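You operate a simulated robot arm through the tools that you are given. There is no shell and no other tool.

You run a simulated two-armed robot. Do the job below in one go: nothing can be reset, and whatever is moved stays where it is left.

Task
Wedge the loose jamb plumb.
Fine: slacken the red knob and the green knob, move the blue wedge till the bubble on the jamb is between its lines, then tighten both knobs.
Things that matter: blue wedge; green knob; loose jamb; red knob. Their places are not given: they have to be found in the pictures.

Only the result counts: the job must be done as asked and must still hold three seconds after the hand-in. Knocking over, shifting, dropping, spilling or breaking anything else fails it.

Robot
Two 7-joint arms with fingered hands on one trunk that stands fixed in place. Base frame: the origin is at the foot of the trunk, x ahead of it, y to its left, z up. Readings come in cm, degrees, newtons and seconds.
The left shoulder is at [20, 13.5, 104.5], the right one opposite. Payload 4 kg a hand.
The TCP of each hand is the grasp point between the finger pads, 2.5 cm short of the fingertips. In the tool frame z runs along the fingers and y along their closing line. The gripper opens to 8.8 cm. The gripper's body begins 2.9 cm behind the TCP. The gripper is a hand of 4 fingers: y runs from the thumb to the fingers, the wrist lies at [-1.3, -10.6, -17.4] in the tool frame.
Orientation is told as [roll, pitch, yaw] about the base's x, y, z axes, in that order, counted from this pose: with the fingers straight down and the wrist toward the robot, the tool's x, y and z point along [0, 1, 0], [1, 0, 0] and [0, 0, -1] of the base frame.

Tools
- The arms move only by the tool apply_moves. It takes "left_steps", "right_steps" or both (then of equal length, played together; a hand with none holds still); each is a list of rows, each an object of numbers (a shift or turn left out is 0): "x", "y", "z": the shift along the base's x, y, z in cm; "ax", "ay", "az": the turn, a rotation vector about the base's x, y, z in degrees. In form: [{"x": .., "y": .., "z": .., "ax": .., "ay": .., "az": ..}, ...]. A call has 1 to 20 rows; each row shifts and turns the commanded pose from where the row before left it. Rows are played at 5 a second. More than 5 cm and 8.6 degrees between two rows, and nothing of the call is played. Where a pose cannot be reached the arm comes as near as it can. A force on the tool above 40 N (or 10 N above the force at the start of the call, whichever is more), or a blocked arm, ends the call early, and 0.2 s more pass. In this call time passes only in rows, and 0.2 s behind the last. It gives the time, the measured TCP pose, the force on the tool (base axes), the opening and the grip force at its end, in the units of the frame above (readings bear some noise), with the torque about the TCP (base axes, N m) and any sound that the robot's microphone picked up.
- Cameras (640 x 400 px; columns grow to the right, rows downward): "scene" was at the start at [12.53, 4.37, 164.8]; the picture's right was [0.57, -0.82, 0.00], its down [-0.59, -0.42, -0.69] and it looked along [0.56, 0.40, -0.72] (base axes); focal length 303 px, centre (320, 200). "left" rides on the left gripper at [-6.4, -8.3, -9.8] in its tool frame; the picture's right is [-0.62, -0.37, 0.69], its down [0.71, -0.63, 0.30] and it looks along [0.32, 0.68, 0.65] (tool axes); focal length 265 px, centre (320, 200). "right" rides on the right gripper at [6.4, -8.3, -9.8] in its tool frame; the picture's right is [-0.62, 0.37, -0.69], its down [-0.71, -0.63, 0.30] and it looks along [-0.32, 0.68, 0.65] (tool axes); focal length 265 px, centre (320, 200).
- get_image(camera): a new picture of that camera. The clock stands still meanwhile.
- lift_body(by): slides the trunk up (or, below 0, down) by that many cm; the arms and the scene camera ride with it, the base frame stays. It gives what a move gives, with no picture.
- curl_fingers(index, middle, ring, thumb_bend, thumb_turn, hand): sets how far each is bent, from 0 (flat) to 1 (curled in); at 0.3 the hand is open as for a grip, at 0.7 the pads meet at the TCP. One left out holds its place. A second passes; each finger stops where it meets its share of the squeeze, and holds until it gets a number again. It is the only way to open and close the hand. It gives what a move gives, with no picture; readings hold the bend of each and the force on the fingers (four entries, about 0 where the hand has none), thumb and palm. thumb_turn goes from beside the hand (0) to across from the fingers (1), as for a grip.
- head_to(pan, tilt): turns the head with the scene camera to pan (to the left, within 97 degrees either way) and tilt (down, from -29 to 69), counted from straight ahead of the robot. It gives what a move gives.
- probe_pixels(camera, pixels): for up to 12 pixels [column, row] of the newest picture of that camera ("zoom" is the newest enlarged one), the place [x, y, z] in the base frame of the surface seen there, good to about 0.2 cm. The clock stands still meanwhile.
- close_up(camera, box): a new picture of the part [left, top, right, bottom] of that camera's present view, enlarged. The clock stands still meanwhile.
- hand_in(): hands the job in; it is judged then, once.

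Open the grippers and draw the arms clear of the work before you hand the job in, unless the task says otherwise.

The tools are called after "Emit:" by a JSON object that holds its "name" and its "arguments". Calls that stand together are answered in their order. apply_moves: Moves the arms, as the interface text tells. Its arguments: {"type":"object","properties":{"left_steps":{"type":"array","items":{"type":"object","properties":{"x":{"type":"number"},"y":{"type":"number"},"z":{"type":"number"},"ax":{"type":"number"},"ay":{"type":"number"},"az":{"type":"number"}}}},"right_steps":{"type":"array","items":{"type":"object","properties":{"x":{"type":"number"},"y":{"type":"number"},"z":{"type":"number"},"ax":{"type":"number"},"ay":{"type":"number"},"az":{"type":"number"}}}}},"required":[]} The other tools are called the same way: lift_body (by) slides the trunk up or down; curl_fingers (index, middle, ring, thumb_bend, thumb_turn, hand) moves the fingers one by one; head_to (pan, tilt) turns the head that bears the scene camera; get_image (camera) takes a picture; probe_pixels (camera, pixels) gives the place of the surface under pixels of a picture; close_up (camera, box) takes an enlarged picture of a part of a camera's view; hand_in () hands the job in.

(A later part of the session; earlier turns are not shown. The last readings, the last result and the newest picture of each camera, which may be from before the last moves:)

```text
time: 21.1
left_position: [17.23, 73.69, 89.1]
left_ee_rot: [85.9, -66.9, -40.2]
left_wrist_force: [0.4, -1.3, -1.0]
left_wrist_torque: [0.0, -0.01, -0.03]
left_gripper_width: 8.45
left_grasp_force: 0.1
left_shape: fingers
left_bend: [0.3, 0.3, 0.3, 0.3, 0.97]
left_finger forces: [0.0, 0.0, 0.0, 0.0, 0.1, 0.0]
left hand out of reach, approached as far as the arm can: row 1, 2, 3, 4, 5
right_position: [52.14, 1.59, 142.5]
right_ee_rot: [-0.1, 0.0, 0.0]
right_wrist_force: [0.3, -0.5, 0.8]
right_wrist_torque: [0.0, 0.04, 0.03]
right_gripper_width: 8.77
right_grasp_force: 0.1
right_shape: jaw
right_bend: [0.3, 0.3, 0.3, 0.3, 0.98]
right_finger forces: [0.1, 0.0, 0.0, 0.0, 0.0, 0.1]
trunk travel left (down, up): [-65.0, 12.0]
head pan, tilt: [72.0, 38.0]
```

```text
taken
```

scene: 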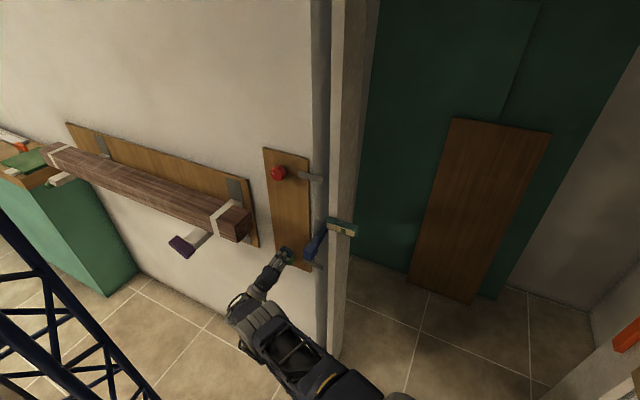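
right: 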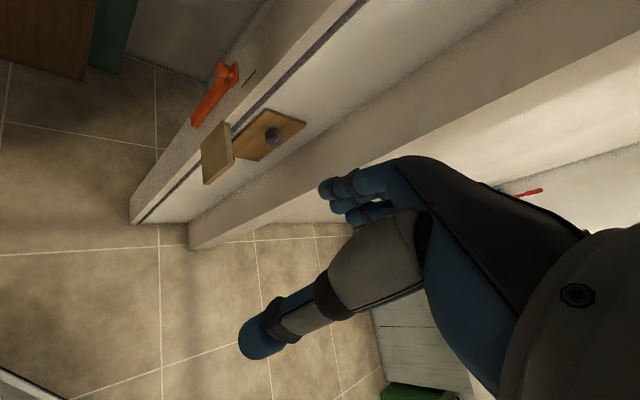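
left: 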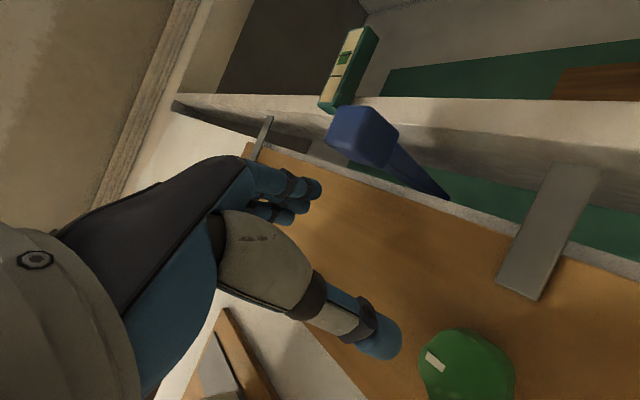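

That rotated pose is out of reach at this height. Before lowering the trunk, I'll check what is near the truss at the lower left and around the right arm.

Emit:
{"name": "probe_pixels", "arguments": {"camera": "scene", "pixels": [[10, 240], [60, 300], [100, 350], [140, 385], [40, 330], [20, 390]]}}

Emit:
{"name": "head_to", "arguments": {"pan": -15, "tilt": 50}}

Emit:
{"name": "get_image", "arguments": {"camera": "scene"}}

Emit:
{"name": "get_image", "arguments": {"camera": "right"}}

```text
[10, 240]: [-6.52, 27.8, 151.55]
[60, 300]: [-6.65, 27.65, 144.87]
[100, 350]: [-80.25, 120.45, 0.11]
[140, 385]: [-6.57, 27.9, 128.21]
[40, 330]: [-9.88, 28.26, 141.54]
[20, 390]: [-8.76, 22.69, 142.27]
```

```text
time: 22.7
left_position: [17.16, 73.62, 88.98]
left_ee_rot: [86.2, -67.0, -40.3]
left_wrist_force: [0.0, 0.6, -0.6]
left_wrist_torque: [0.03, 0.0, 0.05]
left_gripper_width: 8.46
left_grasp_force: 0.0
left_shape: fingers
left_bend: [0.3, 0.3, 0.3, 0.3, 0.97]
left_finger forces: [0.0, 0.0, 0.1, 0.0, 0.1, 0.1]
right_position: [52.24, 1.57, 142.58]
right_ee_rot: [0.0, -0.1, 0.0]
right_wrist_force: [0.5, -1.4, 0.5]
right_wrist_torque: [0.02, -0.01, -0.01]
right_gripper_width: 8.75
right_grasp_force: 0.0
right_shape: jaw
right_bend: [0.3, 0.3, 0.3, 0.3, 0.98]
right_finger forces: [0.0, 0.0, 0.0, 0.1, 0.1, 0.0]
trunk travel left (down, up): [-65.0, 12.0]
head pan, tilt: [-15.0, 50.0]
```

```text
taken
```

scene: 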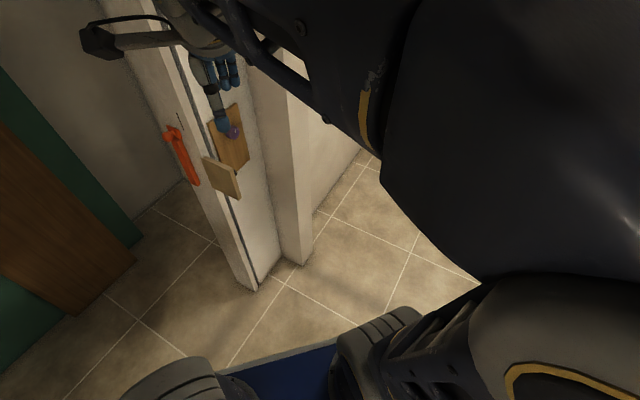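

```text
taken
```

right: 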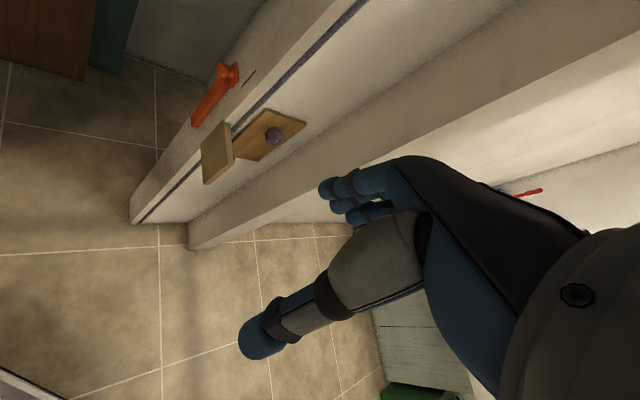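

I'll probe the fixtures near the right hand to see whether a trunk descent would be clear.

Emit:
{"name": "probe_pixels", "arguments": {"camera": "scene", "pixels": [[178, 150], [222, 180], [232, 130], [240, 120], [250, 100], [290, 130], [205, 60], [150, 40], [265, 40], [290, 350], [170, 370]]}}

```text
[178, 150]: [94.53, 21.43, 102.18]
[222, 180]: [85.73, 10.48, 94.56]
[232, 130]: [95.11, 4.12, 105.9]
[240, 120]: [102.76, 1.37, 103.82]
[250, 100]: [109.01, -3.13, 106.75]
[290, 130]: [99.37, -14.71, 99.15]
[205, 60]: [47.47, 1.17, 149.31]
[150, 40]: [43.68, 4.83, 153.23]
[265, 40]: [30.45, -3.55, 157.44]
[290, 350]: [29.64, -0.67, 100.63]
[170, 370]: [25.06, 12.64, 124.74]
```

The right hand is over 30 cm from any fixture, so a descent is clear. I'll undo the rotation and retract the left hand, then lower the trunk 30 cm.

Emit:
{"name": "apply_moves", "arguments": {"left_steps": [{"x": -1, "y": -1.5, "ax": -5.66, "ay": -5.66}, {"x": -1, "y": -1.5, "ax": -5.66, "ay": -5.66}, {"x": -1, "y": -1.5, "ax": -5.66, "ay": -5.66}, {"x": -1, "y": -1.5, "ax": -5.66, "ay": -5.66}, {"x": -1, "y": -1.5, "ax": -5.66, "ay": -5.66}]}}

Emit:
{"name": "lift_body", "arguments": {"by": -30}}

Emit:
{"name": "head_to", "arguments": {"pan": 68, "tilt": 25}}

Emit:
{"name": "get_image", "arguments": {"camera": "scene"}}

```text
time: 23.9
left_position: [12.43, 66.01, 89.03]
left_ee_rot: [-83.5, -72.9, 128.7]
left_wrist_force: [-0.1, -0.8, -0.4]
left_wrist_torque: [0.02, 0.03, 0.0]
left_gripper_width: 8.46
left_grasp_force: 0.0
left_shape: fingers
left_bend: [0.3, 0.3, 0.3, 0.3, 0.97]
left_finger forces: [0.1, 0.1, 0.0, 0.0, 0.1, 0.0]
right_position: [52.01, 1.56, 142.47]
right_ee_rot: [-0.1, 0.0, 0.1]
right_wrist_force: [-0.4, 0.7, 0.1]
right_wrist_torque: [0.01, 0.02, -0.03]
right_gripper_width: 8.77
right_grasp_force: 0.0
right_shape: jaw
right_bend: [0.3, 0.3, 0.3, 0.3, 0.98]
right_finger forces: [0.0, 0.0, 0.1, 0.1, 0.1, 0.0]
trunk travel left (down, up): [-65.0, 12.0]
head pan, tilt: [-15.0, 50.0]
```

```text
time: 26.9
left_position: [12.33, 66.07, 58.92]
left_ee_rot: [-83.4, -72.8, 128.6]
left_wrist_force: [-0.5, -0.4, -0.5]
left_wrist_torque: [0.03, 0.01, -0.01]
left_gripper_width: 8.45
left_grasp_force: 0.1
left_shape: fingers
left_bend: [0.3, 0.3, 0.3, 0.3, 0.97]
left_finger forces: [0.0, 0.0, 0.1, 0.1, 0.0, 0.1]
right_position: [52.1, 1.5, 112.65]
right_ee_rot: [0.0, 0.0, 0.1]
right_wrist_force: [-1.3, 0.5, 0.6]
right_wrist_torque: [0.0, -0.04, 0.02]
right_gripper_width: 8.75
right_grasp_force: 0.0
right_shape: jaw
right_bend: [0.3, 0.3, 0.3, 0.3, 0.98]
right_finger forces: [0.0, 0.0, 0.1, 0.1, 0.1, 0.0]
trunk travel left (down, up): [-35.0, 42.0]
head pan, tilt: [-15.0, 50.0]
```

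```text
time: 28.5
left_position: [12.36, 66.1, 59.02]
left_ee_rot: [-83.3, -73.0, 128.6]
left_wrist_force: [0.5, -0.3, 0.4]
left_wrist_torque: [0.01, 0.0, -0.03]
left_gripper_width: 8.45
left_grasp_force: 0.1
left_shape: fingers
left_bend: [0.3, 0.3, 0.3, 0.3, 0.97]
left_finger forces: [0.1, 0.1, 0.0, 0.1, 0.0, 0.0]
right_position: [52.14, 1.46, 112.58]
right_ee_rot: [-0.1, 0.0, 0.0]
right_wrist_force: [0.3, -0.1, 0.3]
right_wrist_torque: [0.03, 0.02, 0.02]
right_gripper_width: 8.72
right_grasp_force: 0.0
right_shape: jaw
right_bend: [0.3, 0.3, 0.3, 0.3, 0.98]
right_finger forces: [0.1, 0.1, 0.0, 0.1, 0.0, 0.0]
trunk travel left (down, up): [-35.0, 42.0]
head pan, tilt: [68.0, 25.0]
```

```text
taken
```

scene: 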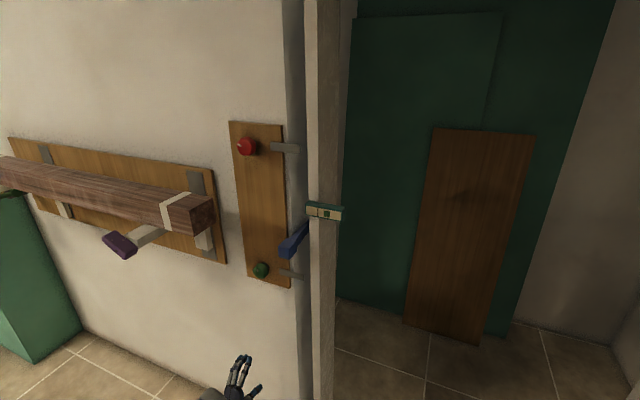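

The view is now unobstructed: red knob (246,147), green (261,269), wedge (293,242), level (325,212). I'll raise the left hand to 10 cm in front of the green knob, pre-rotated about 30° clockwise.

Emit:
{"name": "apply_moves", "arguments": {"left_steps": [{"x": 0.42, "y": 1.23, "z": 2.93, "ax": 4.42, "ay": 4.06}, {"x": 0.42, "y": 1.23, "z": 2.93, "ax": 4.42, "ay": 4.06}, {"x": 0.42, "y": 1.23, "z": 2.93, "ax": 4.42, "ay": 4.06}, {"x": 0.42, "y": 1.23, "z": 2.93, "ax": 4.42, "ay": 4.06}, {"x": 0.42, "y": 1.23, "z": 2.93, "ax": 4.42, "ay": 4.06}, {"x": 0.42, "y": 1.23, "z": 2.93, "ax": 4.42, "ay": 4.06}, {"x": 0.42, "y": 1.23, "z": 2.93, "ax": 4.42, "ay": 4.06}, {"x": 0.42, "y": 1.23, "z": 2.93, "ax": 4.42, "ay": 4.06}]}}

Emit:
{"name": "get_image", "arguments": {"camera": "scene"}}

Emit:
{"name": "get_image", "arguments": {"camera": "left"}}

```text
time: 30.3
left_position: [15.46, 75.61, 82.46]
left_ee_rot: [90.8, -58.8, -45.1]
left_wrist_force: [0.0, 0.3, 0.7]
left_wrist_torque: [-0.03, 0.01, -0.01]
left_gripper_width: 8.48
left_grasp_force: 0.0
left_shape: fingers
left_bend: [0.3, 0.3, 0.3, 0.3, 0.97]
left_finger forces: [0.1, 0.0, 0.0, 0.0, 0.0, 0.1]
right_position: [52.14, 1.54, 112.55]
right_ee_rot: [0.0, 0.1, 0.0]
right_wrist_force: [-0.6, 0.5, -0.3]
right_wrist_torque: [0.03, 0.01, 0.0]
right_gripper_width: 8.78
right_grasp_force: 0.1
right_shape: jaw
right_bend: [0.3, 0.3, 0.3, 0.3, 0.98]
right_finger forces: [0.0, 0.0, 0.0, 0.1, 0.0, 0.1]
trunk travel left (down, up): [-35.0, 42.0]
head pan, tilt: [68.0, 25.0]
```

```text
taken
```

scene: 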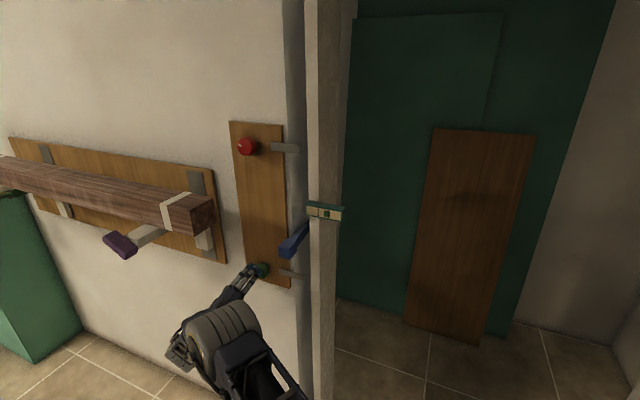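

```text
taken
```

left: 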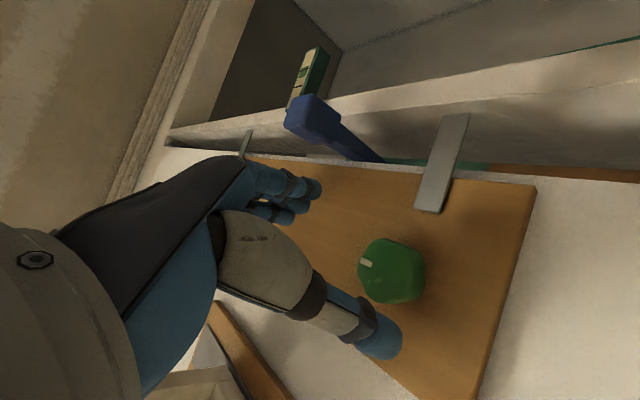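

The hand is 31° pre-rotated and centred on the green knob. I'll approach 6.2 cm along the normal.

Emit:
{"name": "apply_moves", "arguments": {"left_steps": [{"x": 1.5, "y": 1.5}, {"x": 1.5, "y": 1.5}, {"x": 1.35, "y": 1.4}]}}

Emit:
{"name": "get_image", "arguments": {"camera": "left"}}

Emit:
{"name": "close_up", "arguments": {"camera": "scene", "box": [220, 230, 300, 290]}}

```text
time: 31.1
left_position: [20.07, 80.23, 82.38]
left_ee_rot: [90.9, -58.9, -45.2]
left_wrist_force: [0.2, 0.2, -0.6]
left_wrist_torque: [0.0, -0.01, 0.01]
left_gripper_width: 8.43
left_grasp_force: 0.1
left_shape: fingers
left_bend: [0.3, 0.3, 0.3, 0.3, 0.97]
left_finger forces: [0.0, 0.0, 0.0, 0.0, 0.1, 0.0]
right_position: [52.02, 1.5, 112.59]
right_ee_rot: [0.0, 0.0, 0.0]
right_wrist_force: [0.6, 0.8, -0.1]
right_wrist_torque: [0.03, -0.02, 0.02]
right_gripper_width: 8.76
right_grasp_force: 0.1
right_shape: jaw
right_bend: [0.3, 0.3, 0.3, 0.3, 0.98]
right_finger forces: [0.0, 0.0, 0.1, 0.0, 0.0, 0.0]
trunk travel left (down, up): [-35.0, 42.0]
head pan, tilt: [68.0, 25.0]
```

```text
taken
```

left: 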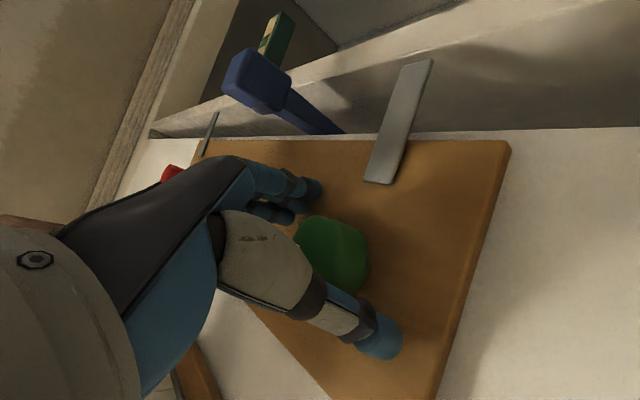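

```text
6.67 times, centred on (260, 260) of scene
```

zoom: 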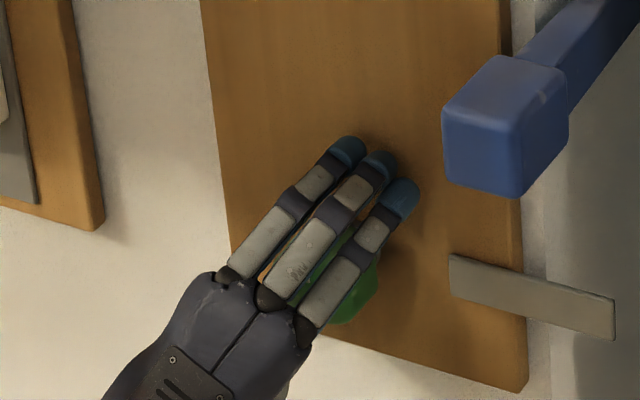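

TCP is at the knob (d≈3.9 cm). I'll close the fingers on the green knob.

Emit:
{"name": "curl_fingers", "arguments": {"hand": "left", "index": 0.75, "middle": 0.75, "ring": 0.75, "thumb_bend": 0.75}}

Emit:
{"name": "get_image", "arguments": {"camera": "left"}}

```text
time: 32.1
left_position: [20.03, 80.2, 82.43]
left_ee_rot: [91.0, -59.0, -45.2]
left_wrist_force: [-3.6, 9.7, 2.0]
left_wrist_torque: [0.17, -0.07, 0.08]
left_gripper_width: 2.99
left_grasp_force: 23.6
left_shape: fingers
left_bend: [0.6, 0.61, 0.73, 0.55, 0.95]
left_finger forces: [7.7, 8.6, 7.4, 0.0, 22.9, 0.0]
right_position: [52.06, 1.61, 112.61]
right_ee_rot: [0.0, 0.1, 0.0]
right_wrist_force: [0.3, -0.4, 0.0]
right_wrist_torque: [-0.01, -0.01, 0.0]
right_gripper_width: 8.74
right_grasp_force: 0.0
right_shape: jaw
right_bend: [0.3, 0.3, 0.3, 0.3, 0.98]
right_finger forces: [0.1, 0.0, 0.0, 0.0, 0.0, 0.1]
trunk travel left (down, up): [-35.0, 42.0]
head pan, tilt: [68.0, 25.0]
```

```text
taken
```

left: 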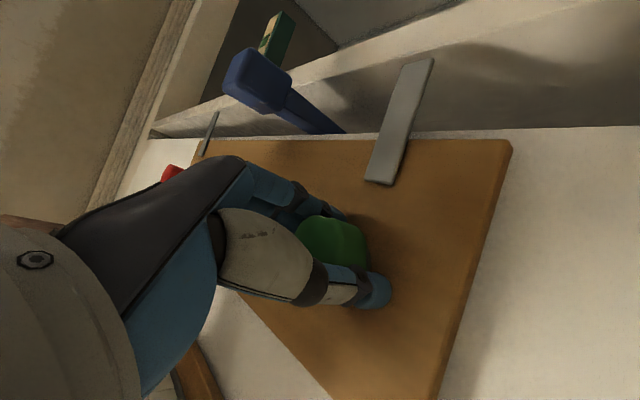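

Grip is 23.6 N. I'll turn counter-clockwise 36°, easing slightly to the left and drifting outward as the knob unscrews.

Emit:
{"name": "apply_moves", "arguments": {"left_steps": [{"x": -0.12, "y": 0.12}, {"x": -0.04, "y": -0.04, "ax": -4.24, "ay": -4.24}, {"x": -0.04, "y": -0.04, "ax": -4.24, "ay": -4.24}, {"x": -0.04, "y": -0.04, "ax": -4.24, "ay": -4.24}, {"x": -0.04, "y": -0.04, "ax": -4.24, "ay": -4.24}, {"x": -0.04, "y": -0.04, "ax": -4.24, "ay": -4.24}, {"x": -0.04, "y": -0.04, "ax": -4.24, "ay": -4.24}]}}

Emit:
{"name": "get_image", "arguments": {"camera": "left"}}

```text
time: 33.7
left_position: [19.61, 80.15, 82.48]
left_ee_rot: [-90.7, -85.0, 136.5]
left_wrist_force: [-3.3, 16.5, 6.5]
left_wrist_torque: [0.22, -0.09, 0.24]
left_gripper_width: 2.95
left_grasp_force: 23.0
left_shape: fingers
left_bend: [0.58, 0.6, 0.73, 0.57, 0.96]
left_finger forces: [8.6, 10.9, 10.2, 0.1, 17.1, 0.1]
right_position: [52.22, 1.58, 112.51]
right_ee_rot: [0.0, 0.0, 0.0]
right_wrist_force: [-0.2, -0.4, 0.7]
right_wrist_torque: [0.0, -0.01, 0.0]
right_gripper_width: 8.74
right_grasp_force: 0.1
right_shape: jaw
right_bend: [0.3, 0.3, 0.3, 0.3, 0.98]
right_finger forces: [0.0, 0.0, 0.0, 0.1, 0.0, 0.0]
trunk travel left (down, up): [-35.0, 42.0]
head pan, tilt: [68.0, 25.0]
```

```text
taken
```

left: 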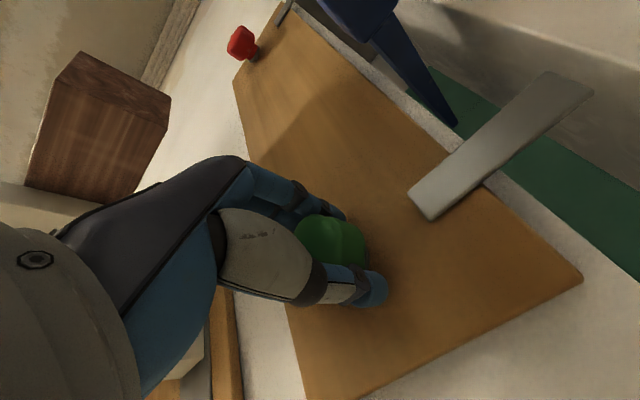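

The knob is turning with the hand; the side force says the true centre lies ~0.3 cm further left. I'll correct and continue another 42°.

Emit:
{"name": "apply_moves", "arguments": {"left_steps": [{"x": -0.15, "y": 0.25, "z": 0.1}, {"ax": -4.24, "ay": -4.24}, {"ax": -4.24, "ay": -4.24}, {"ax": -4.24, "ay": -4.24}, {"x": -0.04, "y": -0.04, "ax": -4.24, "ay": -4.24}, {"x": -0.04, "y": -0.04, "ax": -4.24, "ay": -4.24}, {"x": -0.04, "y": -0.04, "ax": -4.24, "ay": -4.24}, {"x": -0.04, "y": -0.04, "ax": -4.24, "ay": -4.24}]}}

Emit:
{"name": "get_image", "arguments": {"camera": "left"}}

Emit:
{"name": "close_up", "arguments": {"camera": "scene", "box": [220, 190, 360, 290]}}

```text
time: 35.5
left_position: [19.47, 80.16, 82.61]
left_ee_rot: [-89.5, -43.0, 135.0]
left_wrist_force: [1.6, 1.3, 9.3]
left_wrist_torque: [0.95, 0.16, 0.05]
left_gripper_width: 3.01
left_grasp_force: 29.2
left_shape: fingers
left_bend: [0.59, 0.58, 0.73, 0.56, 1.0]
left_finger forces: [13.9, 13.9, 9.0, 0.0, 21.7, 0.0]
right_position: [52.14, 1.58, 112.55]
right_ee_rot: [0.1, -0.1, 0.0]
right_wrist_force: [-0.6, -0.6, -0.2]
right_wrist_torque: [-0.03, 0.04, -0.01]
right_gripper_width: 8.74
right_grasp_force: 0.1
right_shape: jaw
right_bend: [0.3, 0.3, 0.3, 0.3, 0.98]
right_finger forces: [0.0, 0.1, 0.0, 0.0, 0.1, 0.1]
trunk travel left (down, up): [-35.0, 42.0]
head pan, tilt: [68.0, 25.0]
```

```text
taken
```

left: 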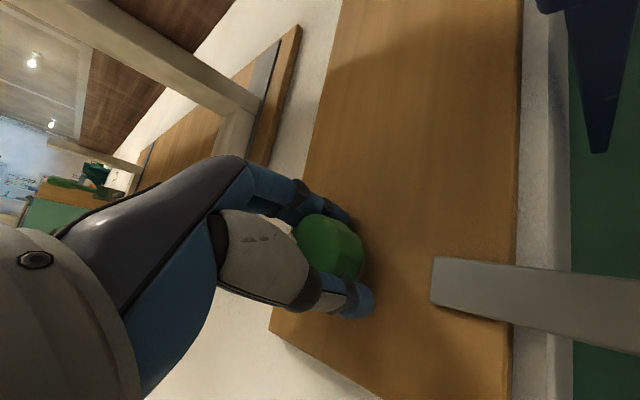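

```text
4.00 times, centred on (290, 240) of scene
```

zoom: 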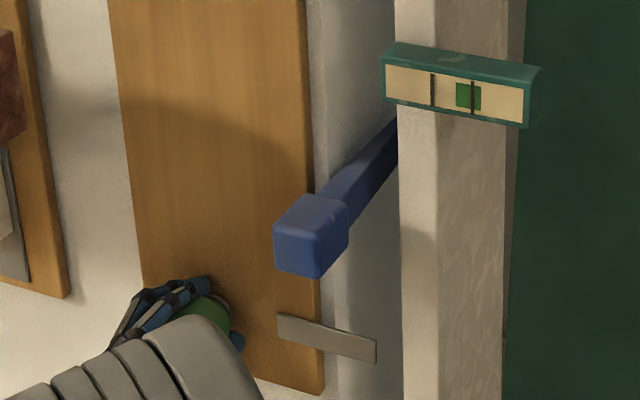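

Resisting torque has risen to about 0.8 N·m, suggesting an end stop at about 75° of turn. I'll open the hand, back off and check the green mark.

Emit:
{"name": "curl_fingers", "arguments": {"hand": "left", "index": 0.3, "middle": 0.3, "ring": 0.3, "thumb_bend": 0.3}}

Emit:
{"name": "apply_moves", "arguments": {"left_steps": [{"x": -1.5, "y": -1.5}, {"x": -2, "y": -2}, {"x": -2, "y": -2}, {"x": -2, "y": -2, "z": -3}, {"x": -2, "y": -2, "z": -4}]}}

Emit:
{"name": "get_image", "arguments": {"camera": "left"}}

Emit:
{"name": "close_up", "arguments": {"camera": "scene", "box": [220, 125, 310, 285]}}

```text
time: 36.5
left_position: [19.37, 80.32, 82.47]
left_ee_rot: [-89.3, -43.1, 135.2]
left_wrist_force: [-0.5, -1.3, 0.4]
left_wrist_torque: [0.0, -0.02, 0.0]
left_gripper_width: 8.41
left_grasp_force: 0.1
left_shape: fingers
left_bend: [0.3, 0.3, 0.3, 0.3, 0.98]
left_finger forces: [0.1, 0.0, 0.0, 0.0, 0.0, 0.1]
right_position: [52.02, 1.56, 112.63]
right_ee_rot: [-0.1, 0.0, -0.1]
right_wrist_force: [-0.3, 0.3, 0.1]
right_wrist_torque: [-0.03, 0.0, 0.0]
right_gripper_width: 8.76
right_grasp_force: 0.1
right_shape: jaw
right_bend: [0.3, 0.3, 0.3, 0.3, 0.98]
right_finger forces: [0.1, 0.0, 0.0, 0.0, 0.0, 0.0]
trunk travel left (down, up): [-35.0, 42.0]
head pan, tilt: [68.0, 25.0]
```

```text
time: 37.7
left_position: [9.4, 70.79, 75.4]
left_ee_rot: [-89.3, -43.2, 135.2]
left_wrist_force: [-0.2, -0.4, 0.3]
left_wrist_torque: [0.0, -0.03, 0.0]
left_gripper_width: 8.45
left_grasp_force: 0.0
left_shape: fingers
left_bend: [0.3, 0.3, 0.3, 0.3, 0.98]
left_finger forces: [0.1, 0.0, 0.0, 0.0, 0.0, 0.0]
right_position: [52.17, 1.55, 112.68]
right_ee_rot: [0.0, 0.1, -0.1]
right_wrist_force: [-0.1, 0.0, 0.1]
right_wrist_torque: [-0.04, -0.02, 0.01]
right_gripper_width: 8.73
right_grasp_force: 0.0
right_shape: jaw
right_bend: [0.3, 0.3, 0.3, 0.3, 0.98]
right_finger forces: [0.0, 0.0, 0.0, 0.0, 0.0, 0.1]
trunk travel left (down, up): [-35.0, 42.0]
head pan, tilt: [68.0, 25.0]
```

```text
taken
```

left: 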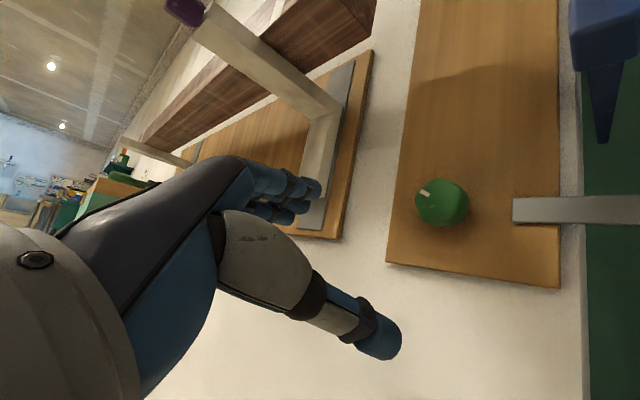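

```text
2.50 times, centred on (265, 205) of scene
```

zoom: 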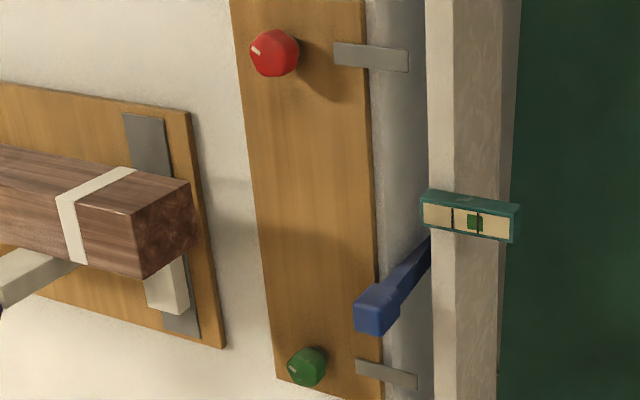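

Both marks now point to about 10 o'clock. I'll enlarge both, and the wedge, and probe the wedge's geometry.

Emit:
{"name": "close_up", "arguments": {"camera": "scene", "box": [230, 132, 270, 162]}}

Emit:
{"name": "close_up", "arguments": {"camera": "scene", "box": [242, 255, 282, 285]}}

Emit:
{"name": "close_up", "arguments": {"camera": "scene", "box": [270, 195, 350, 265]}}

Emit:
{"name": "probe_pixels", "arguments": {"camera": "zoom", "pixels": [[120, 370], [170, 330], [200, 390], [110, 410], [160, 300], [215, 315], [240, 260], [290, 230], [300, 190], [330, 110], [430, 120], [520, 150]]}}

```text
13.33 times, centred on (250, 147) of scene
```

zoom: 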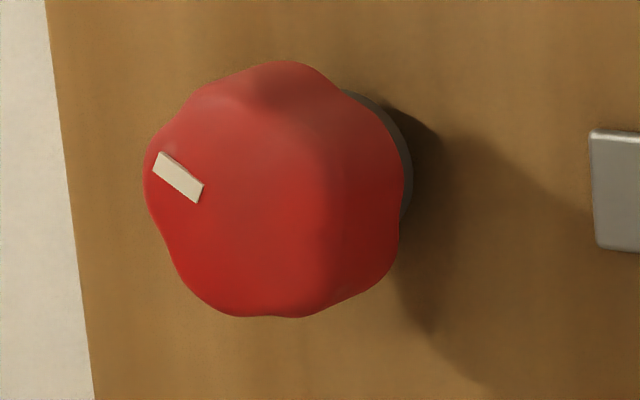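

```text
13.33 times, centred on (262, 270) of scene
```

zoom: 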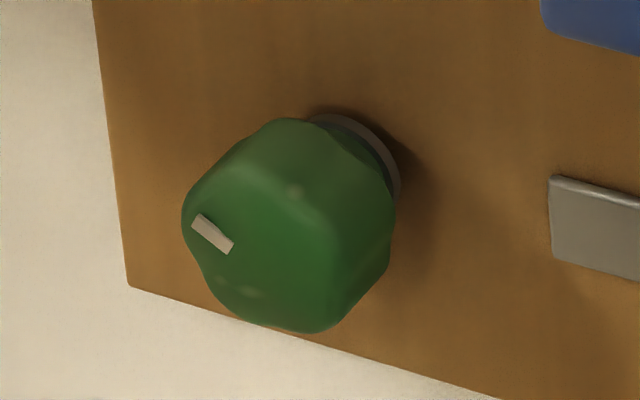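

```text
5.71 times, centred on (310, 230) of scene
```

zoom: 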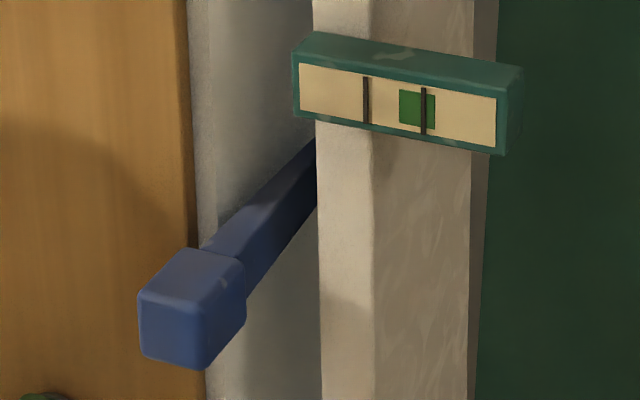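

```text
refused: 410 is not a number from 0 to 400
```

Both knobs sit at the same angle, likely their slack stops. Now probing the wedge and level.

Emit:
{"name": "probe_pixels", "arguments": {"camera": "zoom", "pixels": [[150, 300], [170, 330], [200, 360], [225, 300], [165, 265], [215, 265], [250, 260], [290, 230], [305, 180], [330, 110], [430, 120], [520, 90]]}}

Emit:
{"name": "probe_pixels", "arguments": {"camera": "scene", "pixels": [[330, 250], [317, 250], [300, 180], [311, 100], [291, 180], [284, 180]]}}

```text
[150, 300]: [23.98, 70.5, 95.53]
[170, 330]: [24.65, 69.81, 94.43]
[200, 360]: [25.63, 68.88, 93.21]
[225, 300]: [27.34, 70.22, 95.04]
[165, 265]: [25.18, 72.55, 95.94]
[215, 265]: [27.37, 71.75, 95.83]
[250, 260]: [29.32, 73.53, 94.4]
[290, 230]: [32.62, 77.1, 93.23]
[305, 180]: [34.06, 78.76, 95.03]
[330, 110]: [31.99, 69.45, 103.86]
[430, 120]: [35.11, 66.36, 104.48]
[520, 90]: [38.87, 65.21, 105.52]
```

```text
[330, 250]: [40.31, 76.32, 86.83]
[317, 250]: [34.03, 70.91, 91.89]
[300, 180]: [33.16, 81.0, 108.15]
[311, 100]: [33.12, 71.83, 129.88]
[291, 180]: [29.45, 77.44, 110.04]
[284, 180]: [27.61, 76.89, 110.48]
```

Wedge head: about 3 cm cube, centre [26,70.9,94.3], front at d=8 cm; shaft runs straight into the gap. I'll move the hand to a pre-grasp in front of it, rotated back to wrist-down.

Emit:
{"name": "apply_moves", "arguments": {"left_steps": [{"x": 1.86, "y": -0.89, "z": 3.16, "ax": 5.53, "ay": 5.53}, {"x": 1.86, "y": -0.89, "z": 3.16, "ax": 5.53, "ay": 5.53}, {"x": 1.86, "y": -0.89, "z": 3.16, "ax": 5.53, "ay": 5.53}, {"x": 1.86, "y": -0.89, "z": 3.16, "ax": 5.53, "ay": 5.53}, {"x": 1.86, "y": -0.89, "z": 3.16, "ax": 5.53, "ay": 5.53}, {"x": 1.86, "y": -0.89, "z": 3.16, "ax": 5.53, "ay": 5.53}]}}

Emit:
{"name": "get_image", "arguments": {"camera": "left"}}

Emit:
{"name": "get_image", "arguments": {"camera": "scene"}}

```text
time: 39.1
left_position: [21.01, 65.14, 94.52]
left_ee_rot: [126.2, -89.9, -80.5]
left_wrist_force: [-0.2, -0.3, 0.7]
left_wrist_torque: [-0.02, 0.02, 0.04]
left_gripper_width: 8.43
left_grasp_force: 0.0
left_shape: fingers
left_bend: [0.3, 0.3, 0.3, 0.3, 0.98]
left_finger forces: [0.1, 0.0, 0.0, 0.0, 0.0, 0.0]
right_position: [52.07, 1.56, 112.67]
right_ee_rot: [0.0, 0.0, 0.0]
right_wrist_force: [0.2, 0.4, 0.2]
right_wrist_torque: [-0.01, 0.0, 0.02]
right_gripper_width: 8.75
right_grasp_force: 0.1
right_shape: jaw
right_bend: [0.3, 0.3, 0.3, 0.3, 0.98]
right_finger forces: [0.0, 0.1, 0.0, 0.0, 0.0, 0.0]
trunk travel left (down, up): [-35.0, 42.0]
head pan, tilt: [68.0, 25.0]
```

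```text
taken
```

left: 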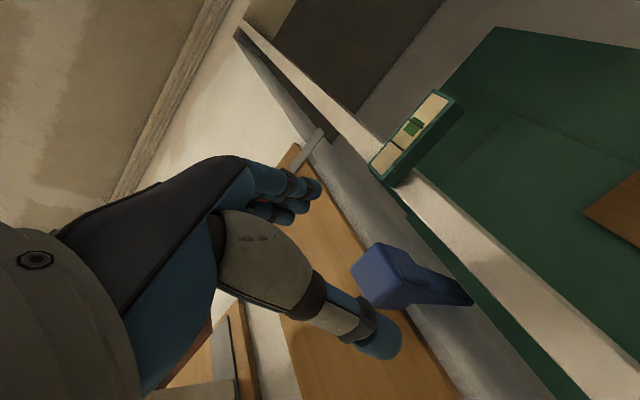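

```text
taken
```

scene: 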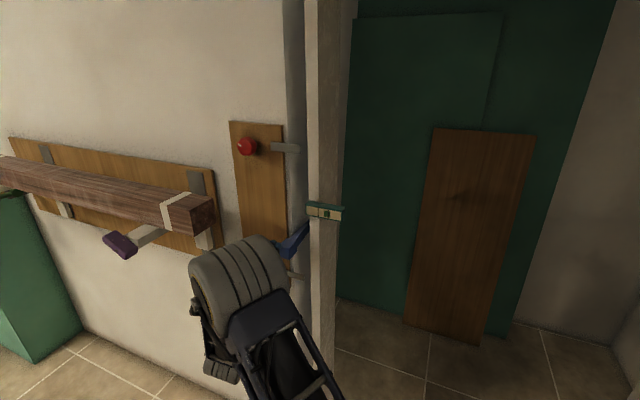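

The level remains visible. I'll advance with the open hand around the wedge head.

Emit:
{"name": "apply_moves", "arguments": {"left_steps": [{"x": 1.25, "y": 1.44}, {"x": 1.25, "y": 1.44}, {"x": 1.25, "y": 1.44}, {"x": 1.2, "y": 1.4, "z": -0.1}]}}

Emit:
{"name": "get_image", "arguments": {"camera": "left"}}

Emit:
{"name": "close_up", "arguments": {"camera": "scene", "box": [230, 180, 350, 270]}}

```text
time: 40.1
left_position: [26.01, 71.24, 94.42]
left_ee_rot: [-166.8, -90.0, -147.3]
left_wrist_force: [-0.7, 0.0, -0.1]
left_wrist_torque: [-0.04, 0.0, 0.02]
left_gripper_width: 8.47
left_grasp_force: 0.1
left_shape: fingers
left_bend: [0.3, 0.3, 0.3, 0.3, 0.98]
left_finger forces: [0.0, 0.1, 0.0, 0.0, 0.0, 0.0]
right_position: [52.06, 1.58, 112.59]
right_ee_rot: [0.0, -0.1, 0.0]
right_wrist_force: [-0.2, 1.2, -0.3]
right_wrist_torque: [-0.02, -0.01, -0.01]
right_gripper_width: 8.78
right_grasp_force: 0.2
right_shape: jaw
right_bend: [0.3, 0.3, 0.3, 0.3, 0.98]
right_finger forces: [0.0, 0.0, 0.0, 0.0, 0.0, 0.0]
trunk travel left (down, up): [-35.0, 42.0]
head pan, tilt: [68.0, 25.0]
```

```text
taken
```

left: 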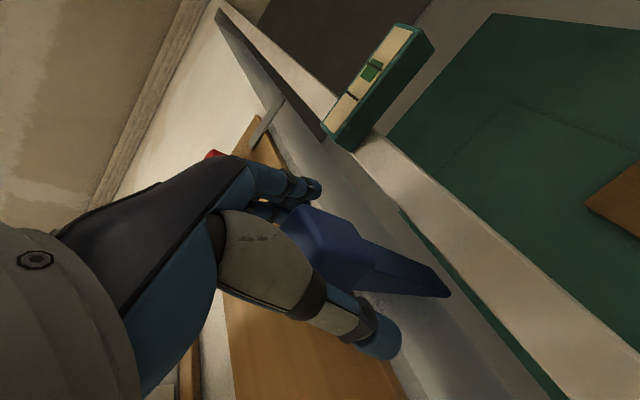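

```text
4.44 times, centred on (290, 225) of scene
```

zoom: 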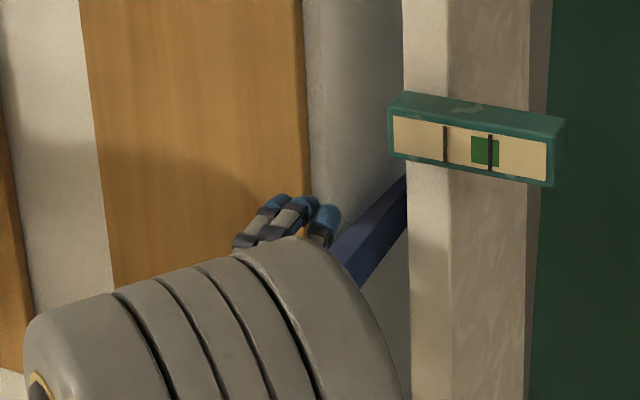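

The head lies between the fingers and the thumb. I'll close on it.

Emit:
{"name": "curl_fingers", "arguments": {"hand": "left", "index": 0.75, "middle": 0.75, "ring": 0.75, "thumb_bend": 0.75}}

Emit:
{"name": "get_image", "arguments": {"camera": "left"}}

Emit:
{"name": "close_up", "arguments": {"camera": "scene", "box": [290, 190, 350, 230]}}

```text
time: 41.1
left_position: [25.9, 71.09, 94.4]
left_ee_rot: [178.0, -89.9, -132.3]
left_wrist_force: [-3.0, 5.3, 3.0]
left_wrist_torque: [0.23, 0.0, 0.01]
left_gripper_width: 2.86
left_grasp_force: 19.1
left_shape: fingers
left_bend: [0.59, 0.61, 0.74, 0.56, 0.97]
left_finger forces: [8.8, 8.4, 5.0, 0.0, 15.8, 0.1]
right_position: [52.09, 1.66, 112.5]
right_ee_rot: [0.0, 0.1, 0.0]
right_wrist_force: [0.0, -0.1, -0.7]
right_wrist_torque: [-0.02, 0.02, -0.01]
right_gripper_width: 8.76
right_grasp_force: 0.0
right_shape: jaw
right_bend: [0.3, 0.3, 0.3, 0.3, 0.98]
right_finger forces: [0.1, 0.0, 0.0, 0.0, 0.1, 0.0]
trunk travel left (down, up): [-35.0, 42.0]
head pan, tilt: [68.0, 25.0]
```

```text
taken
```

left: 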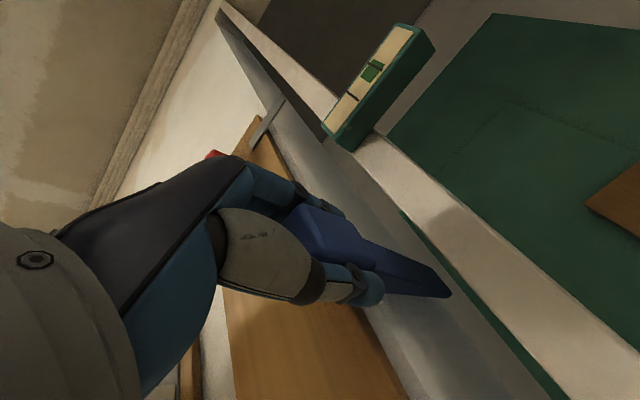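

```text
10.00 times, centred on (320, 210) of scene
```

zoom: 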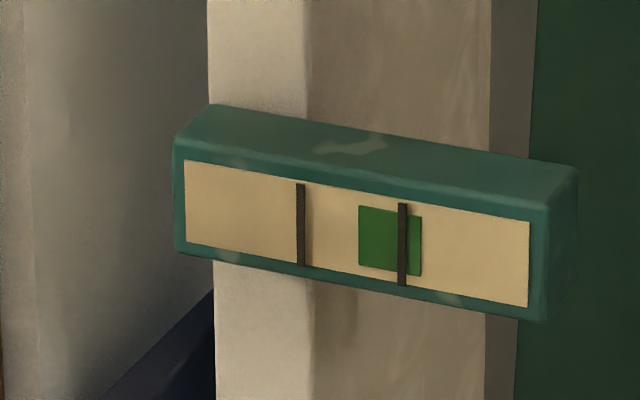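

Baseline in the zoom: lines at x=301 and 402, bubble centre 390 (target about 351). I'll push the wedge in 0.6 cm and watch the bubble.

Emit:
{"name": "apply_moves", "arguments": {"left_steps": [{"x": 0.14, "y": 0.14}, {"x": 0.14, "y": 0.14}, {"x": 0.14, "y": 0.14}]}}

Emit:
{"name": "close_up", "arguments": {"camera": "scene", "box": [290, 190, 350, 230]}}

Emit:
{"name": "get_image", "arguments": {"camera": "left"}}

```text
time: 41.9
left_position: [26.35, 71.44, 94.4]
left_ee_rot: [-164.4, -89.9, -149.9]
left_wrist_force: [-3.0, 0.5, 4.3]
left_wrist_torque: [0.2, 0.05, 0.0]
left_gripper_width: 2.83
left_grasp_force: 18.2
left_shape: fingers
left_bend: [0.59, 0.61, 0.74, 0.56, 0.97]
left_finger forces: [8.9, 8.7, 3.9, 0.0, 15.8, 0.1]
right_position: [52.07, 1.65, 112.47]
right_ee_rot: [0.0, 0.0, -0.1]
right_wrist_force: [0.4, 0.1, 0.1]
right_wrist_torque: [-0.04, 0.03, 0.01]
right_gripper_width: 8.73
right_grasp_force: 0.0
right_shape: jaw
right_bend: [0.3, 0.3, 0.3, 0.3, 0.98]
right_finger forces: [0.0, 0.0, 0.0, 0.0, 0.1, 0.0]
trunk travel left (down, up): [-35.0, 42.0]
head pan, tilt: [68.0, 25.0]
```

```text
10.00 times, centred on (320, 210) of scene
```

zoom: 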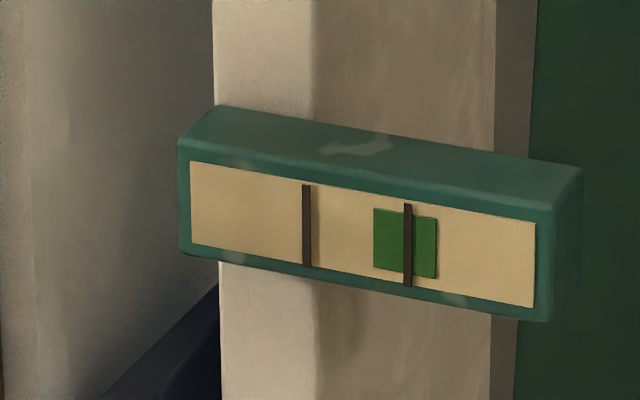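

```text
taken
```

left: 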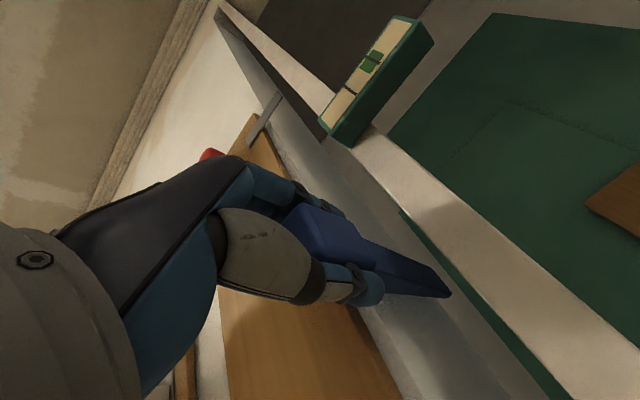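

Pushing in moved the bubble further right (offset 39→48 px), so both knobs are slack and the wedge must come out, about 2.8 cm. I'll pull out 1.4 cm first.

Emit:
{"name": "apply_moves", "arguments": {"left_steps": [{"x": -0.2, "y": -0.2}, {"x": -0.2, "y": -0.2}, {"x": -0.2, "y": -0.2}, {"x": -0.2, "y": -0.2}, {"x": -0.2, "y": -0.2}]}}

Emit:
{"name": "close_up", "arguments": {"camera": "scene", "box": [290, 190, 350, 230]}}

```text
time: 43.1
left_position: [25.27, 70.65, 94.29]
left_ee_rot: [-177.5, -90.0, -136.7]
left_wrist_force: [-3.6, 6.9, 7.0]
left_wrist_torque: [0.25, -0.04, 0.04]
left_gripper_width: 2.85
left_grasp_force: 19.4
left_shape: fingers
left_bend: [0.59, 0.6, 0.74, 0.56, 0.97]
left_finger forces: [9.0, 9.5, 6.3, 0.0, 14.7, 0.0]
right_position: [52.15, 1.64, 112.63]
right_ee_rot: [0.0, 0.1, 0.0]
right_wrist_force: [-0.3, 0.1, -0.2]
right_wrist_torque: [0.01, 0.04, 0.0]
right_gripper_width: 8.74
right_grasp_force: 0.1
right_shape: jaw
right_bend: [0.3, 0.3, 0.3, 0.3, 0.98]
right_finger forces: [0.0, 0.0, 0.1, 0.1, 0.1, 0.1]
trunk travel left (down, up): [-35.0, 42.0]
head pan, tilt: [68.0, 25.0]
```

```text
10.00 times, centred on (320, 210) of scene
```

zoom: 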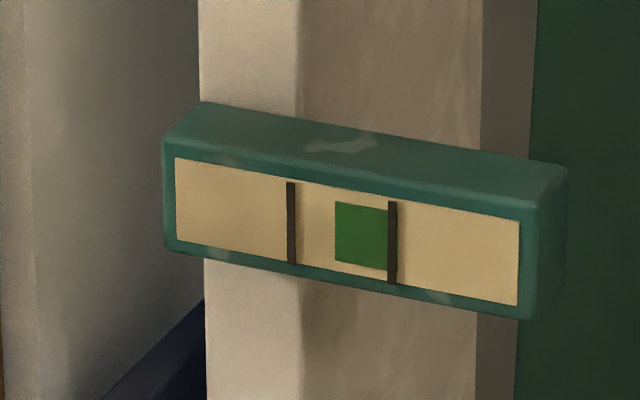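

Bubble offset dropped to about +24 px (lines 291/392, bubble 335–397). I'll pull another 1.4 cm.

Emit:
{"name": "apply_moves", "arguments": {"left_steps": [{"x": -0.2, "y": -0.2}, {"x": -0.2, "y": -0.2}, {"x": -0.2, "y": -0.2}, {"x": -0.2, "y": -0.2}, {"x": -0.2, "y": -0.2}]}}

Emit:
{"name": "close_up", "arguments": {"camera": "scene", "box": [290, 190, 350, 230]}}

Emit:
{"name": "get_image", "arguments": {"camera": "left"}}

```text
time: 44.3
left_position: [24.33, 69.59, 94.38]
left_ee_rot: [-113.0, -89.8, 158.7]
left_wrist_force: [-4.0, 7.2, 1.9]
left_wrist_torque: [0.22, 0.01, 0.07]
left_gripper_width: 2.85
left_grasp_force: 19.6
left_shape: fingers
left_bend: [0.59, 0.61, 0.74, 0.56, 0.97]
left_finger forces: [8.2, 8.5, 6.4, 0.1, 16.3, 0.1]
right_position: [52.0, 1.45, 112.56]
right_ee_rot: [0.0, 0.0, 0.0]
right_wrist_force: [0.3, 0.5, 0.3]
right_wrist_torque: [0.02, -0.01, 0.02]
right_gripper_width: 8.74
right_grasp_force: 0.0
right_shape: jaw
right_bend: [0.3, 0.3, 0.3, 0.3, 0.98]
right_finger forces: [0.1, 0.0, 0.1, 0.0, 0.0, 0.0]
trunk travel left (down, up): [-35.0, 42.0]
head pan, tilt: [68.0, 25.0]
```

```text
10.00 times, centred on (320, 210) of scene
```

zoom: 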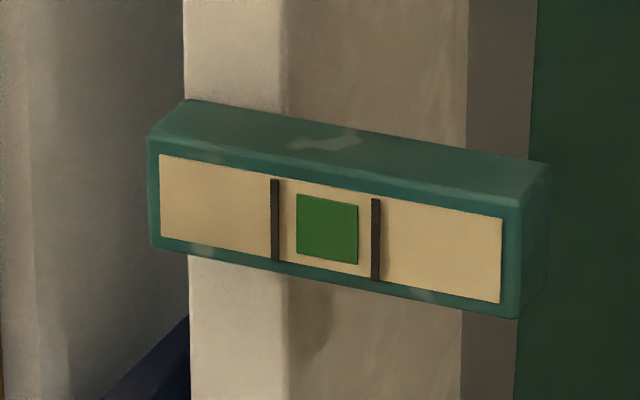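

```text
taken
```

left: 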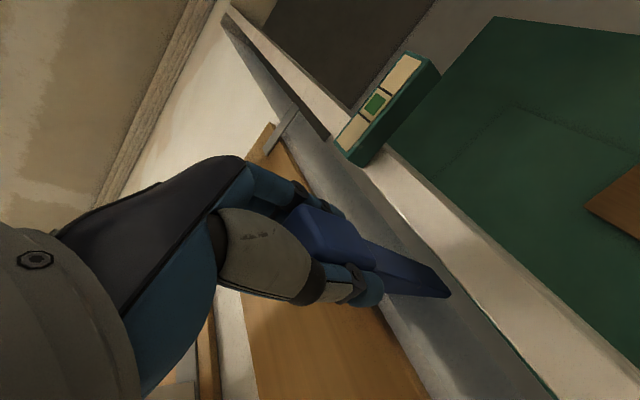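

The bubble is centred (lines 275/376, bubble 297–358). I'll release the wedge and check it stays.

Emit:
{"name": "curl_fingers", "arguments": {"hand": "left", "index": 0.3, "middle": 0.3, "ring": 0.3, "thumb_bend": 0.3}}

Emit:
{"name": "apply_moves", "arguments": {"left_steps": [{"x": -1.5, "y": -1.5}, {"x": -1.5, "y": -1.5}, {"x": -2, "y": -2}, {"x": -2, "y": -2}]}}

Emit:
{"name": "close_up", "arguments": {"camera": "scene", "box": [290, 190, 350, 230]}}

Emit:
{"name": "get_image", "arguments": {"camera": "left"}}

Emit:
{"name": "get_image", "arguments": {"camera": "scene"}}

```text
time: 45.3
left_position: [24.35, 69.56, 94.42]
left_ee_rot: [-161.8, -89.9, -152.5]
left_wrist_force: [0.2, -1.1, -0.9]
left_wrist_torque: [-0.01, 0.0, -0.04]
left_gripper_width: 8.44
left_grasp_force: 0.0
left_shape: fingers
left_bend: [0.3, 0.3, 0.3, 0.3, 0.97]
left_finger forces: [0.1, 0.1, 0.2, 0.1, 0.1, 0.1]
right_position: [52.01, 1.5, 112.53]
right_ee_rot: [0.0, 0.1, 0.0]
right_wrist_force: [-0.6, 0.3, 0.1]
right_wrist_torque: [0.0, 0.02, -0.02]
right_gripper_width: 8.76
right_grasp_force: 0.0
right_shape: jaw
right_bend: [0.3, 0.3, 0.3, 0.3, 0.98]
right_finger forces: [0.0, 0.1, 0.0, 0.1, 0.0, 0.0]
trunk travel left (down, up): [-35.0, 42.0]
head pan, tilt: [68.0, 25.0]
```

```text
time: 46.3
left_position: [17.38, 62.52, 94.48]
left_ee_rot: [-163.8, -89.9, -150.6]
left_wrist_force: [-0.2, 0.0, 1.1]
left_wrist_torque: [-0.03, 0.0, -0.01]
left_gripper_width: 8.42
left_grasp_force: 0.0
left_shape: fingers
left_bend: [0.3, 0.3, 0.3, 0.3, 0.97]
left_finger forces: [0.0, 0.1, 0.1, 0.0, 0.1, 0.0]
right_position: [52.18, 1.52, 112.57]
right_ee_rot: [0.0, 0.0, 0.1]
right_wrist_force: [-0.9, -0.2, 0.9]
right_wrist_torque: [-0.03, 0.01, -0.01]
right_gripper_width: 8.77
right_grasp_force: 0.0
right_shape: jaw
right_bend: [0.3, 0.3, 0.3, 0.3, 0.98]
right_finger forces: [0.1, 0.0, 0.0, 0.0, 0.1, 0.0]
trunk travel left (down, up): [-35.0, 42.0]
head pan, tilt: [68.0, 25.0]
```

```text
10.00 times, centred on (320, 210) of scene
```

zoom: 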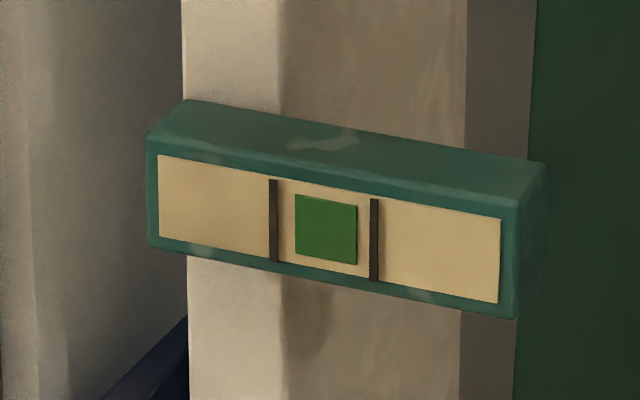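

```text
taken
```

left: 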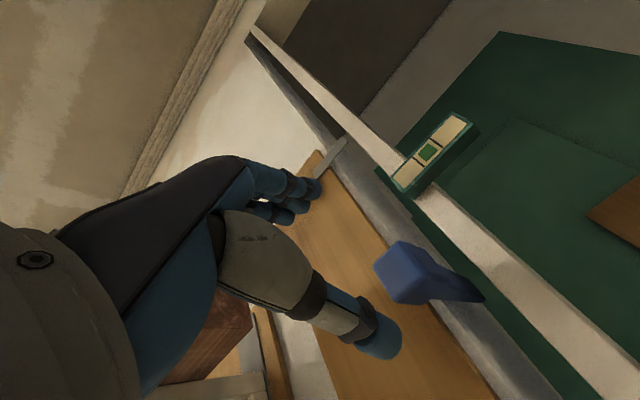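

```text
taken
```

scene: 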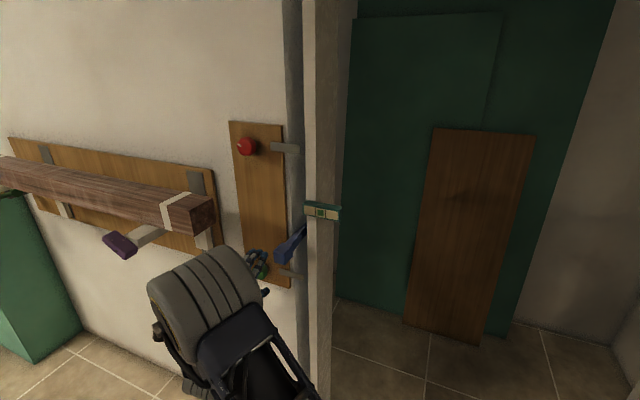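

The bubble stays centred after release. Now I'll bring the hand to a pre-grasp at the green knob, rotated 50° counter-clockwise so I can tighten clockwise.

Emit:
{"name": "apply_moves", "arguments": {"left_steps": [{"z": -4, "ax": -5.09, "ay": -5.09}, {"z": -4, "ax": -5.09, "ay": -5.09}, {"z": -4, "ax": -5.09, "ay": -5.09}, {"x": -0.85, "y": 3.07, "ax": -5.09, "ay": -5.09}, {"x": -0.85, "y": 3.07, "ax": -5.09, "ay": -5.09}, {"x": -0.85, "y": 3.07, "ax": -5.09, "ay": -5.09}, {"x": -0.85, "y": 3.07, "ax": -5.09, "ay": -5.09}]}}

Emit:
{"name": "get_image", "arguments": {"camera": "left"}}

Emit:
{"name": "close_up", "arguments": {"camera": "scene", "box": [220, 190, 350, 290]}}

```text
time: 47.9
left_position: [14.3, 74.64, 82.35]
left_ee_rot: [-89.3, -39.5, 135.2]
left_wrist_force: [0.1, 1.4, -0.2]
left_wrist_torque: [0.0, 0.01, -0.03]
left_gripper_width: 8.45
left_grasp_force: 0.2
left_shape: fingers
left_bend: [0.3, 0.3, 0.3, 0.3, 0.97]
left_finger forces: [0.0, 0.0, 0.0, 0.0, 0.0, 0.1]
right_position: [52.13, 1.51, 112.67]
right_ee_rot: [0.0, 0.1, 0.0]
right_wrist_force: [-0.8, -0.9, -0.2]
right_wrist_torque: [0.0, 0.01, 0.02]
right_gripper_width: 8.74
right_grasp_force: 0.0
right_shape: jaw
right_bend: [0.3, 0.3, 0.3, 0.3, 0.98]
right_finger forces: [0.0, 0.1, 0.0, 0.1, 0.0, 0.0]
trunk travel left (down, up): [-35.0, 42.0]
head pan, tilt: [68.0, 25.0]
```

```text
taken
```

left: 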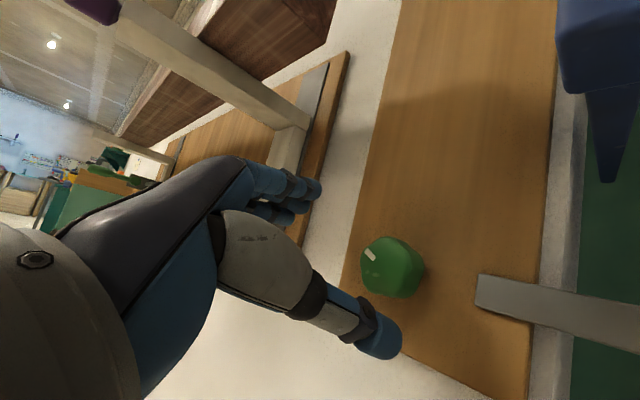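

```text
4.00 times, centred on (285, 240) of scene
```

zoom: 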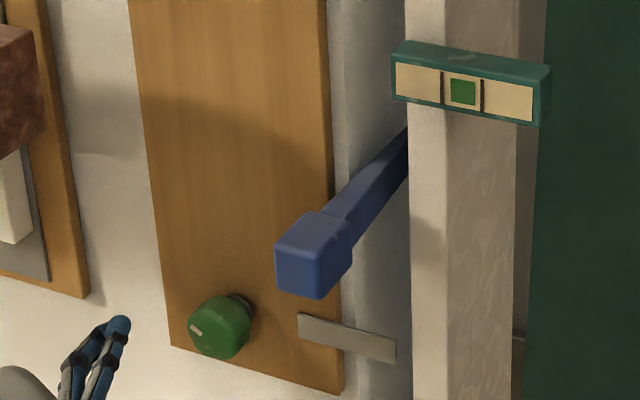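

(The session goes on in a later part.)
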